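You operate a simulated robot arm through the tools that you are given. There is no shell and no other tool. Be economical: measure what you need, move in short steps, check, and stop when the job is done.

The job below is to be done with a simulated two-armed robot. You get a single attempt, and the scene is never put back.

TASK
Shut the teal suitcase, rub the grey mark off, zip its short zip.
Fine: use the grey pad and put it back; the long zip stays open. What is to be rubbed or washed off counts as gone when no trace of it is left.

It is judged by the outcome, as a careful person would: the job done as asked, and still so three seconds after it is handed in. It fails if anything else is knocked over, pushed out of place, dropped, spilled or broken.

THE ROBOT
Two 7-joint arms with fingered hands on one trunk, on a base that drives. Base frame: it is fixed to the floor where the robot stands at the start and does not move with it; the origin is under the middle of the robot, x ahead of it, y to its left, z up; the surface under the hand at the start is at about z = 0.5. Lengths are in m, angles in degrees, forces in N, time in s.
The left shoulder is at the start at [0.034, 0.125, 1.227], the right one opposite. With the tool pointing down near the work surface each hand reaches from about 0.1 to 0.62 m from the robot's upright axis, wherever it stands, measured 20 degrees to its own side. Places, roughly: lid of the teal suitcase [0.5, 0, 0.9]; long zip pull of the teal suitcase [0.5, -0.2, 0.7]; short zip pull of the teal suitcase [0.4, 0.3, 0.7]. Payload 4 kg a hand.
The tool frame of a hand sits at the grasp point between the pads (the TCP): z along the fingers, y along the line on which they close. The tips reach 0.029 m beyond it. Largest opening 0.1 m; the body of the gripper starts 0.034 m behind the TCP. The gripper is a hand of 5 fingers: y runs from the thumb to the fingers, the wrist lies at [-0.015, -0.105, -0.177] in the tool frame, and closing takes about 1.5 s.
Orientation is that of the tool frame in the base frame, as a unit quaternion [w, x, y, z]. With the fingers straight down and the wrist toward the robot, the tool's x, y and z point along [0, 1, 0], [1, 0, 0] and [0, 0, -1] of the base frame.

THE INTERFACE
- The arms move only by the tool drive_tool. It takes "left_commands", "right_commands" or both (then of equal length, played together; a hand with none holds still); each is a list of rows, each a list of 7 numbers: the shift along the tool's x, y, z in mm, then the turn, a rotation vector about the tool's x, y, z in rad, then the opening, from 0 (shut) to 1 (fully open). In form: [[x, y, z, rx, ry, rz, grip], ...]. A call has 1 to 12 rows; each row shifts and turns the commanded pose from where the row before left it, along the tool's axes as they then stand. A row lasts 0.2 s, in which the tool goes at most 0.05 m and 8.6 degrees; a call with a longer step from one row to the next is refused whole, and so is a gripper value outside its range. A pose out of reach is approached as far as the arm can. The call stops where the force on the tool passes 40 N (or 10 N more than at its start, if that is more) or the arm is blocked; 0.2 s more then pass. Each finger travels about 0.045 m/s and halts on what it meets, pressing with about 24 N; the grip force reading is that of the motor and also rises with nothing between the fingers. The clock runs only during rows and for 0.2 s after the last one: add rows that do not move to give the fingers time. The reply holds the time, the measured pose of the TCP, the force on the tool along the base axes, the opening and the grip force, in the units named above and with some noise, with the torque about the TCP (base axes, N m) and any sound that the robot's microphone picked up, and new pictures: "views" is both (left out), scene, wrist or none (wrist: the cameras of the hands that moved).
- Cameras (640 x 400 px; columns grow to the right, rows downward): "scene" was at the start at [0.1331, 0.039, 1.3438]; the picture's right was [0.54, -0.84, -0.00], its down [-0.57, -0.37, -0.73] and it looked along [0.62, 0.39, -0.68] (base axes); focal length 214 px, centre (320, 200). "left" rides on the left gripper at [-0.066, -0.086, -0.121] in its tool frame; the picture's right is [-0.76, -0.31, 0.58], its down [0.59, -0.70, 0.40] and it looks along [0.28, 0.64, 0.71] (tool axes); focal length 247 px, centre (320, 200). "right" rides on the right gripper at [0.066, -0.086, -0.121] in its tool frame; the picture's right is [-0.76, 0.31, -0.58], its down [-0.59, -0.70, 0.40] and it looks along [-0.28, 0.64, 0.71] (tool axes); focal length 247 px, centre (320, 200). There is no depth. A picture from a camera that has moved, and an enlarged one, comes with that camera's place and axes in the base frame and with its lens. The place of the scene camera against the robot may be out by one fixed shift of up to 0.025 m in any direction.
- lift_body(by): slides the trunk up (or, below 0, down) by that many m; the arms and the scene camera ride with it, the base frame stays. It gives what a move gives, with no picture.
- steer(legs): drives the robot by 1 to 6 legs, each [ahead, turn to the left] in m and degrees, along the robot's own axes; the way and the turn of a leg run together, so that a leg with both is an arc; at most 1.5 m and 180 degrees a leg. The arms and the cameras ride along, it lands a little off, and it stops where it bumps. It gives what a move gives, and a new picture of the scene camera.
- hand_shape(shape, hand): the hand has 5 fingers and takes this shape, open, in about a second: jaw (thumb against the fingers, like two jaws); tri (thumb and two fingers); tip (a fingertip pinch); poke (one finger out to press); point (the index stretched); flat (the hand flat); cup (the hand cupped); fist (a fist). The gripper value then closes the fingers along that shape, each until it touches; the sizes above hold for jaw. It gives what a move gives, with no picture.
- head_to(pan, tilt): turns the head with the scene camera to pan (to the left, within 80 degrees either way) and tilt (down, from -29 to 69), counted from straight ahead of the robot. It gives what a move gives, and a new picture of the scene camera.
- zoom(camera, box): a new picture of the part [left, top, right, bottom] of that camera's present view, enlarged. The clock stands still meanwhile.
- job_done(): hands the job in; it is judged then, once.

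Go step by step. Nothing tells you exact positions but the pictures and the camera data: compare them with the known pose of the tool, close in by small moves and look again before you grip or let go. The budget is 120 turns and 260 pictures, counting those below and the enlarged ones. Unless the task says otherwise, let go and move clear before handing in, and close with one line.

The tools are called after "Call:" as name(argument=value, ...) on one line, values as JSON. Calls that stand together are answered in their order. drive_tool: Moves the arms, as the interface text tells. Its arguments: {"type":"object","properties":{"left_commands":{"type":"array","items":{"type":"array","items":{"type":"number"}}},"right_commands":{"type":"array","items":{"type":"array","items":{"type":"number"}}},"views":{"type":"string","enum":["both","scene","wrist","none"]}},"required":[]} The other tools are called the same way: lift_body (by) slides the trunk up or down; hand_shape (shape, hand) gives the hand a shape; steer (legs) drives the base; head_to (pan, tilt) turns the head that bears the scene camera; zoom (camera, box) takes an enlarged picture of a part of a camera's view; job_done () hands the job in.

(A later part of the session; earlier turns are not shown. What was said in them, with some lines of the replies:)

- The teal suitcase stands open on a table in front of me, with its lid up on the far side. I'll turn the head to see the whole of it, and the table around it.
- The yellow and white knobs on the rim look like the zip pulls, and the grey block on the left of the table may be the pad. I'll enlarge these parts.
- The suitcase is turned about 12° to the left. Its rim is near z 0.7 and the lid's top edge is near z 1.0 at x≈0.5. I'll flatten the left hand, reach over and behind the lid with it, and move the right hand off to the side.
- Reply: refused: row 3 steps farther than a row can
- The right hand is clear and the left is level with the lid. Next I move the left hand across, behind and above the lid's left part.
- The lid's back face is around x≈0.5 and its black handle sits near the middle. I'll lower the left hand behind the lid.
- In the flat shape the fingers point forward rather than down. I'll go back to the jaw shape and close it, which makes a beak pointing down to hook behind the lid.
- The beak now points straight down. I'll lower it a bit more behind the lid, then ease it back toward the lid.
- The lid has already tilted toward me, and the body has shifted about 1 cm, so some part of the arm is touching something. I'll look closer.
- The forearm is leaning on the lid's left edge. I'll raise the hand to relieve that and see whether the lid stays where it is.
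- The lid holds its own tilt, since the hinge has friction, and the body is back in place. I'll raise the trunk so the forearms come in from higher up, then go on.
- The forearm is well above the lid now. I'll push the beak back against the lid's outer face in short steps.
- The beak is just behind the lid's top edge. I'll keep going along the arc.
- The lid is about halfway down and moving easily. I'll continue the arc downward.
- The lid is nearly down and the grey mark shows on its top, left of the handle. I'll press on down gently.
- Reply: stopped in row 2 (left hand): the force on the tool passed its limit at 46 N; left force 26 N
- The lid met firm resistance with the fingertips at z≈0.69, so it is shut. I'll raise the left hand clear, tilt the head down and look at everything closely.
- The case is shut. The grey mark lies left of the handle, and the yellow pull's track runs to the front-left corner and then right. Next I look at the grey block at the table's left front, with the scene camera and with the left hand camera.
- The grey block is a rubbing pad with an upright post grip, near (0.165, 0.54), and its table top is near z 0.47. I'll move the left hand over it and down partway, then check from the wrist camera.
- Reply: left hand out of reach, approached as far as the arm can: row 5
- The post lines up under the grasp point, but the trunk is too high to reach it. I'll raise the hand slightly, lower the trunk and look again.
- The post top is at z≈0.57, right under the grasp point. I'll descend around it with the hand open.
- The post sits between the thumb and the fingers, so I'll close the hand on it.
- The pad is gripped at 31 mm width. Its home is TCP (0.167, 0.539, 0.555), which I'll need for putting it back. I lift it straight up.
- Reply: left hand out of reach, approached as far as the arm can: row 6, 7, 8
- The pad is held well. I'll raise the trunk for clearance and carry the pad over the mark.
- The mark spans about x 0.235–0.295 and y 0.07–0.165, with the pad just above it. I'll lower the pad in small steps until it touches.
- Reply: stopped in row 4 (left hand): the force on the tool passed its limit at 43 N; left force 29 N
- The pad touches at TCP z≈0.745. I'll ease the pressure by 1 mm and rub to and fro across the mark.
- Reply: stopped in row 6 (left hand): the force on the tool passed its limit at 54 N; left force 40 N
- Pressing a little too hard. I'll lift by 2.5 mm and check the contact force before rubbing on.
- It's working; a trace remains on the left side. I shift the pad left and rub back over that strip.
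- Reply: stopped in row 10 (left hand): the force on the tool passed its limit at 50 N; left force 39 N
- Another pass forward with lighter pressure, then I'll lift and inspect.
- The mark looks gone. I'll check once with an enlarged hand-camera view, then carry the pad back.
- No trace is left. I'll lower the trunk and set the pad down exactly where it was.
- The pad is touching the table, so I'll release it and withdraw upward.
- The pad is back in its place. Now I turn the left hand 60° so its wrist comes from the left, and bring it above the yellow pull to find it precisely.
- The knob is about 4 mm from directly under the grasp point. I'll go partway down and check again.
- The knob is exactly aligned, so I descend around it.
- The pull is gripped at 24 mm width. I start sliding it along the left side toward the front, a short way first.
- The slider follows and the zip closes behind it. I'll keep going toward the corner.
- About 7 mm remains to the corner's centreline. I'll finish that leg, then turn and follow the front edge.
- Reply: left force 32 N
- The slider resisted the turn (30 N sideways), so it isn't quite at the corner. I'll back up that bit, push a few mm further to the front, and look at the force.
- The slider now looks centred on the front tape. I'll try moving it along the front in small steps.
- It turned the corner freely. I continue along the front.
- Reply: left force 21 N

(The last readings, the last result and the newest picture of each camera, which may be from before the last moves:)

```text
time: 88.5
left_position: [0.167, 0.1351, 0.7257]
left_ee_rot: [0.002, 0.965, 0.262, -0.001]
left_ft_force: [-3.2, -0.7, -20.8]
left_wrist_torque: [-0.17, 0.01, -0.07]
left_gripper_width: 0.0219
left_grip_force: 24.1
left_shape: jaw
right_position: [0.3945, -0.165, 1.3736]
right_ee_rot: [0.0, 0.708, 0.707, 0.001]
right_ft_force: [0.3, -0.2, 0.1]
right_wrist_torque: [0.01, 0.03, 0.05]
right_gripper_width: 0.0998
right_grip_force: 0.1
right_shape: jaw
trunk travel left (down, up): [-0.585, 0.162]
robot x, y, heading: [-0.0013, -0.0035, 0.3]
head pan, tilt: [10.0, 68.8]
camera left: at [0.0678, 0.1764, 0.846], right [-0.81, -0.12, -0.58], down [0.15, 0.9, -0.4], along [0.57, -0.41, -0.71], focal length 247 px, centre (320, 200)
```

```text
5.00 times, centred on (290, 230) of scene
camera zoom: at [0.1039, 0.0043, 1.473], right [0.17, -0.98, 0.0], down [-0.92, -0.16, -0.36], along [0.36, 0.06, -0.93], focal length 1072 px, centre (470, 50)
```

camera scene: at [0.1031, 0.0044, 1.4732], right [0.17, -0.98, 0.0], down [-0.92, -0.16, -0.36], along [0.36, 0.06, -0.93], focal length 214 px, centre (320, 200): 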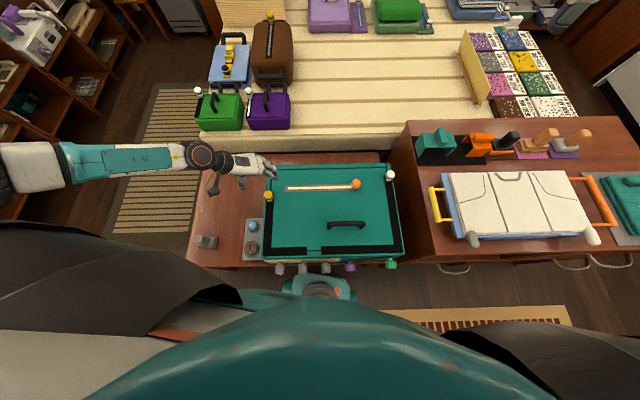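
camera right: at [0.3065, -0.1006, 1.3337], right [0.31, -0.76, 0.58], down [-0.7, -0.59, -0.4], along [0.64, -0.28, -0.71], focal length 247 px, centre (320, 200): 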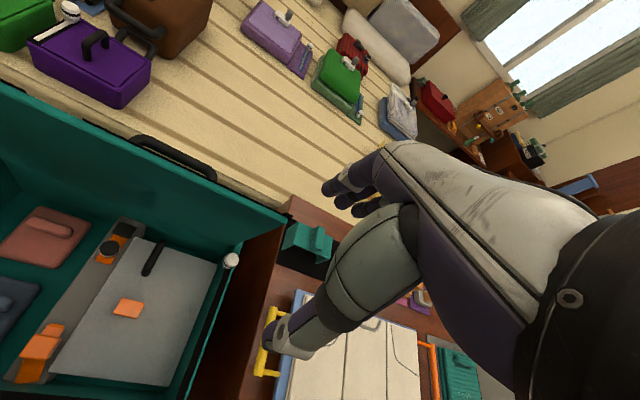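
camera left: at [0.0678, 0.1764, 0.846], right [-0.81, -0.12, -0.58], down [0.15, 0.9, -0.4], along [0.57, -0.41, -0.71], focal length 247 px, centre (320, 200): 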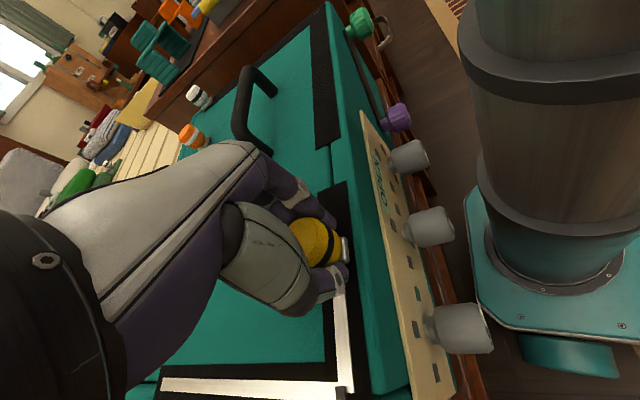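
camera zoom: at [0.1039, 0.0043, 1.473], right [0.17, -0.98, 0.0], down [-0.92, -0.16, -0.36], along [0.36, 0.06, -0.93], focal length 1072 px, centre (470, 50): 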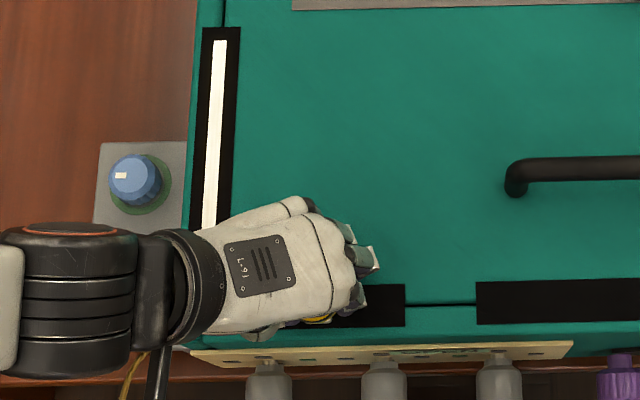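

The zip closes nicely behind it. I'll lower 1 mm to ease the vertical pull and go on toward the tape's end.

Call:
drive_tool(left_commands=[[-3.2, 9.4, 1, 0, 0, 0, 0], [-3.2, 9.4, 0.5, 0, 0, 0, 0], [-3.2, 9.4, 0, 0, 0, 0, 0], [-3.2, 9.4, 0, 0, 0, 0, 0], [-1.6, 4.7, 0, 0, 0, 0, 0], [0, 0, 0, 0, 0, 0, 0]], views="wrist")

Call:
zoom(camera="left", box=[260, 120, 420, 270])

Call:
zoom(camera="scene", box=[260, 220, 340, 270])

```text
time: 89.8
left_position: [0.1791, 0.0892, 0.7243]
left_ee_rot: [0.002, 0.965, 0.263, 0.0]
left_ft_force: [-4.0, -0.2, -7.1]
left_wrist_torque: [-0.12, 0.02, -0.08]
left_gripper_width: 0.0221
left_grip_force: 24.1
left_shape: jaw
right_position: [0.3936, -0.1644, 1.3728]
right_ee_rot: [0.001, 0.709, 0.706, 0.001]
right_ft_force: [-0.6, -0.2, -0.8]
right_wrist_torque: [0.02, 0.03, -0.03]
right_gripper_width: 0.0998
right_grip_force: 0.0
right_shape: jaw
trunk travel left (down, up): [-0.585, 0.162]
robot x, y, heading: [0.0025, -0.0014, 0.1]
head pan, tilt: [10.0, 68.8]
camera left: at [0.0769, 0.1316, 0.8449], right [-0.81, -0.12, -0.58], down [0.15, 0.9, -0.4], along [0.57, -0.41, -0.71], focal length 247 px, centre (320, 200)
```

left: 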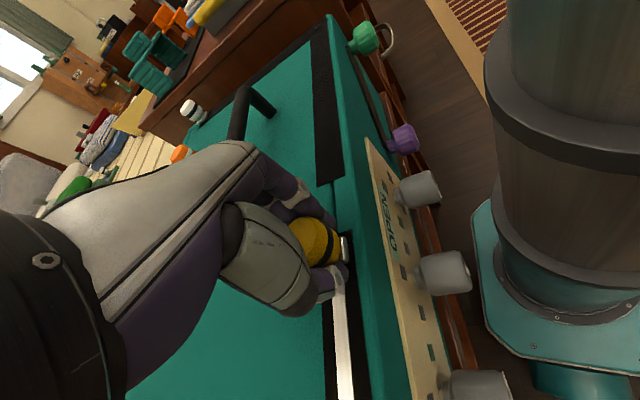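

```text
2.67 times, centred on (340, 195) of left
camera zoom: at [0.0769, 0.1316, 0.8449], right [-0.81, -0.12, -0.58], down [0.15, 0.9, -0.4], along [0.57, -0.41, -0.71], focal length 659 px, centre (267, 213)
```

zoom: 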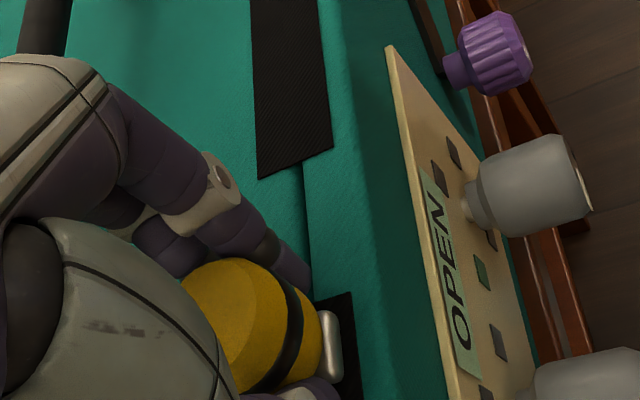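

```text
8.00 times, centred on (300, 245) of scene
camera zoom: at [0.1034, 0.0037, 1.4731], right [0.17, -0.98, 0.0], down [-0.92, -0.16, -0.36], along [0.36, 0.06, -0.93], focal length 1716 px, centre (480, -160)
```

zoom: 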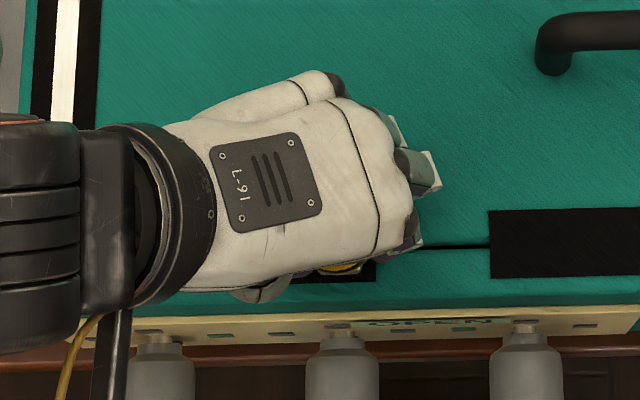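

Only about 1 cm of tape remains. I'll push in small steps until it stops at the end.

Call:
drive_tool(left_commands=[[-1.3, 3.8, 0, 0, 0, 0, 0], [-1.3, 3.8, 0, 0, 0, 0, 0], [0, 0, 0, 0, 0, 0, 0]], views="none")

Call:
drive_tool(left_commands=[[-1, 2.8, 0, 0, 0, 0, 0], [-1, 2.8, 0, 0, 0, 0, 0], [0, 0, 0, 0, 0, 0, 0]], views="wrist")

Call:
zoom(camera="left", box=[260, 120, 420, 270])

```text
time: 90.7
left_position: [0.179, 0.0838, 0.7228]
left_ee_rot: [0.0, 0.965, 0.263, 0.0]
left_ft_force: [-4.8, 9.1, 0.2]
left_wrist_torque: [0.11, 0.09, -0.01]
left_gripper_width: 0.0231
left_grip_force: 23.6
left_shape: jaw
right_position: [0.3938, -0.1633, 1.374]
right_ee_rot: [0.001, 0.708, 0.707, 0.0]
right_ft_force: [-0.9, -0.2, 0.8]
right_wrist_torque: [0.0, 0.02, 0.02]
right_gripper_width: 0.0998
right_grip_force: 0.2
right_shape: jaw
trunk travel left (down, up): [-0.585, 0.162]
robot x, y, heading: [0.0017, -0.0015, 0.1]
head pan, tilt: [10.0, 68.8]
```

```text
time: 91.5
left_position: [0.1795, 0.0797, 0.7233]
left_ee_rot: [0.0, 0.965, 0.262, 0.0]
left_ft_force: [-4.7, 20.4, 0.6]
left_wrist_torque: [0.4, 0.13, 0.07]
left_gripper_width: 0.0244
left_grip_force: 24.1
left_shape: jaw
right_position: [0.3935, -0.1627, 1.3745]
right_ee_rot: [0.002, 0.707, 0.707, -0.001]
right_ft_force: [-0.4, -0.2, -0.2]
right_wrist_torque: [-0.01, 0.03, 0.01]
right_gripper_width: 0.0997
right_grip_force: 0.0
right_shape: jaw
trunk travel left (down, up): [-0.585, 0.162]
robot x, y, heading: [-0.0032, 0.0004, 0.1]
head pan, tilt: [10.0, 68.8]
camera left: at [0.0793, 0.1209, 0.8438], right [-0.81, -0.12, -0.58], down [0.15, 0.9, -0.4], along [0.57, -0.41, -0.71], focal length 247 px, centre (320, 200)
```

left: 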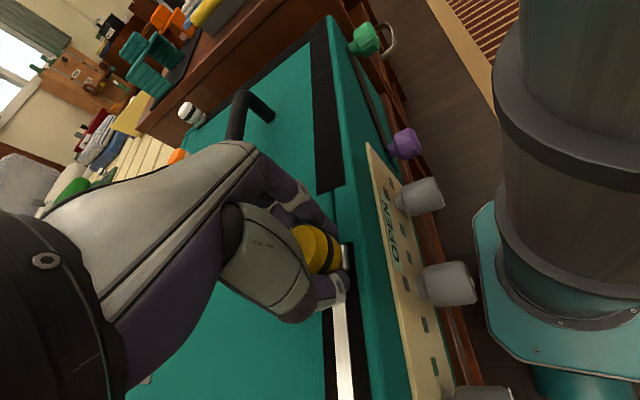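

```text
2.67 times, centred on (340, 195) of left
camera zoom: at [0.0793, 0.1209, 0.8438], right [-0.81, -0.12, -0.58], down [0.15, 0.9, -0.4], along [0.57, -0.41, -0.71], focal length 659 px, centre (267, 213)
```

zoom: 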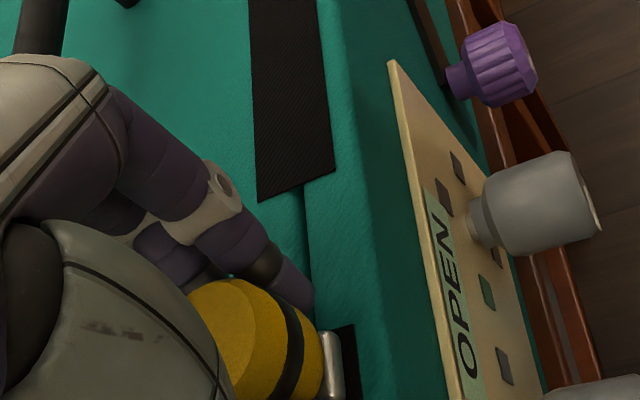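

Resistance rose to 20 N with the slider near the tape's end, which is the end stop. I'll relax the push, open the hand and look.

Call:
drive_tool(left_commands=[[1, -3.0, 0, 0, 0, 0, 0], [0, 0, 0, 0, 0, 0, 1], [0, 0, 0, 0, 0, 0, 1], [0, 0, 0, 0, 0, 0, 1], [0, 0, 0, 0, 0, 0, 1], [0, 0, 0, 0, 0, 0, 1], [0, 0, 0, 0, 0, 0, 1], [0, 0, 0, 0, 0, 0, 1], [0, 0, -20, 0, 0, 0, 1], [0, 0, -40, 0, 0, 0, 1], [0, 0, -45, 0, 0, 0, 1], [0, 0, -20, 0, 0, 0, 1]], views="wrist")

Call:
zoom(camera="left", box=[300, 180, 460, 330])

```text
time: 94.0
left_position: [0.1783, 0.0801, 0.8488]
left_ee_rot: [0.001, 0.965, 0.261, 0.0]
left_ft_force: [-0.7, 0.7, -0.3]
left_wrist_torque: [-0.02, 0.02, -0.01]
left_gripper_width: 0.0998
left_grip_force: 0.1
left_shape: jaw
right_position: [0.3938, -0.163, 1.3734]
right_ee_rot: [0.0, 0.707, 0.707, -0.001]
right_ft_force: [0.2, 0.4, -0.2]
right_wrist_torque: [-0.05, 0.04, 0.0]
right_gripper_width: 0.0996
right_grip_force: 0.0
right_shape: jaw
trunk travel left (down, up): [-0.585, 0.162]
robot x, y, heading: [-0.0013, 0.0032, 0.1]
head pan, tilt: [10.0, 68.8]
camera left: at [0.0786, 0.1216, 0.9694], right [-0.81, -0.12, -0.58], down [0.15, 0.9, -0.4], along [0.57, -0.41, -0.71], focal length 247 px, centre (320, 200)
```

left: 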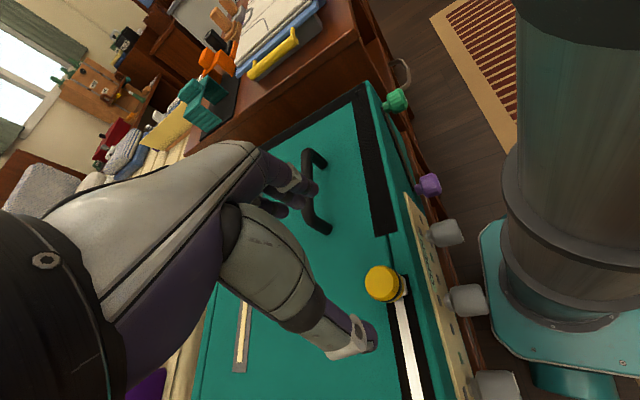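

```text
2.67 times, centred on (380, 255) of left
camera zoom: at [0.0786, 0.1216, 0.9694], right [-0.81, -0.12, -0.58], down [0.15, 0.9, -0.4], along [0.57, -0.41, -0.71], focal length 659 px, centre (160, 53)
```

zoom: 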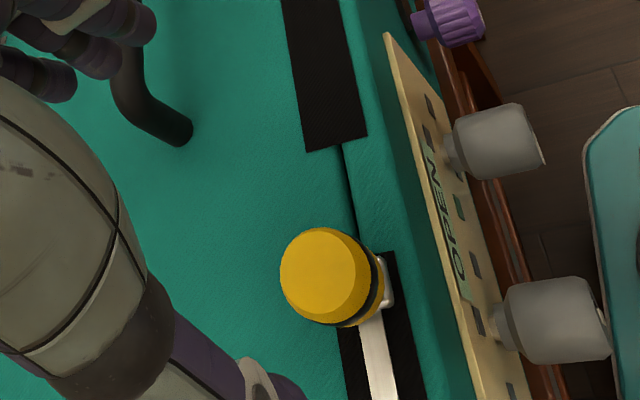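

The slider sits close to the tape's end. I move the hand off to the left and inspect from above.

Call:
drive_tool(left_commands=[[0, 0, -40, 0, 0, 0, 1], [20, -38, 0, 0, 0, 0, 1], [22, -38, 0, 0, 0, 0, 1], [22, -38, 0, 0, 0, 0, 1], [22, -38, 0, 0, 0, 0, 1], [22, -38, 0, 0, 0, 0, 1], [22, -38, 0, 0, 0, 0, 1], [22, -38, 0, 0, 0, 0, 1], [0, 0, 0, 0, 0, 0, 1]], views="scene")

Call:
zoom(camera="scene", box=[255, 160, 415, 270])

Call:
zoom(camera="scene", box=[280, 225, 340, 265])

```text
time: 96.0
left_position: [0.1765, 0.3866, 0.8855]
left_ee_rot: [0.0, 0.965, 0.262, -0.001]
left_ft_force: [0.9, -0.3, -0.3]
left_wrist_torque: [-0.01, -0.02, 0.04]
left_gripper_width: 0.1
left_grip_force: 0.1
left_shape: jaw
right_position: [0.3949, -0.1652, 1.3725]
right_ee_rot: [0.0, 0.707, 0.708, 0.001]
right_ft_force: [0.3, 0.1, 0.2]
right_wrist_torque: [0.0, 0.02, 0.05]
right_gripper_width: 0.0998
right_grip_force: 0.1
right_shape: jaw
trunk travel left (down, up): [-0.585, 0.162]
robot x, y, heading: [0.0044, -0.0005, -0.2]
head pan, tilt: [10.0, 68.8]
camera scene: at [0.1037, 0.0034, 1.4731], right [0.17, -0.98, 0.0], down [-0.92, -0.16, -0.36], along [0.36, 0.06, -0.93], focal length 214 px, centre (320, 200)
```

scene: 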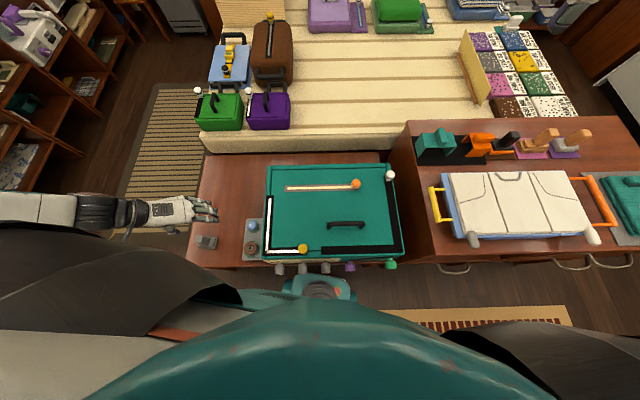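

```text
3.64 times, centred on (335, 215) of scene
camera zoom: at [0.1037, 0.0034, 1.4731], right [0.17, -0.98, 0.0], down [-0.92, -0.16, -0.36], along [0.36, 0.06, -0.93], focal length 780 px, centre (266, 146)
```

zoom: 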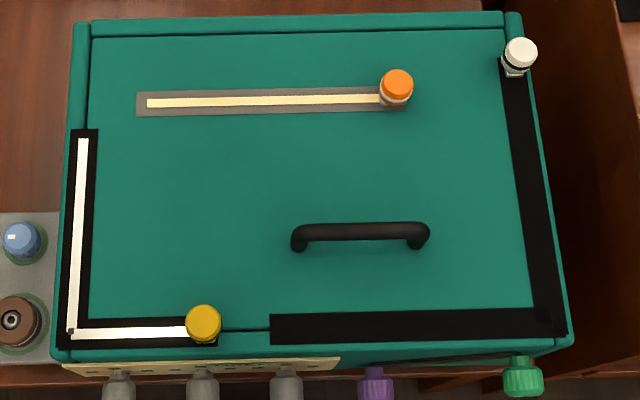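

```text
10.00 times, centred on (310, 245) of scene
camera zoom: at [0.1037, 0.0034, 1.4731], right [0.17, -0.98, 0.0], down [-0.92, -0.16, -0.36], along [0.36, 0.06, -0.93], focal length 2145 px, centre (420, -250)
```

zoom: 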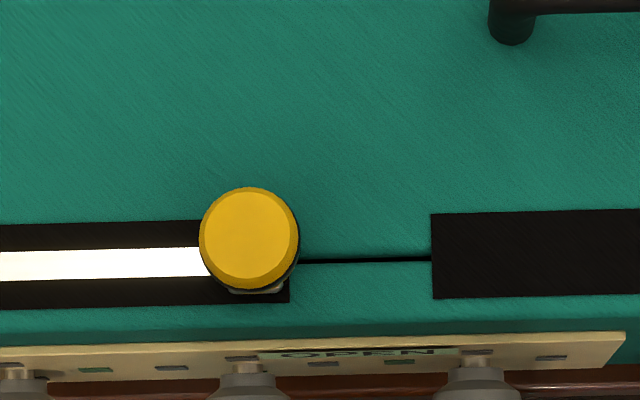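

The suitcase is shut and the grey mark is gone. The short (yellow) zip is closed right to its end stop, the long (white) zip is still open, and the grey pad is back in its place. Both hands are clear, so I hand the job in.

Call:
job_done()

```text
The job is handed in.
```

I shut the teal suitcase, rubbed off the grey mark, put the pad back, zipped the short zip and left the long zip open; the job is handed in.
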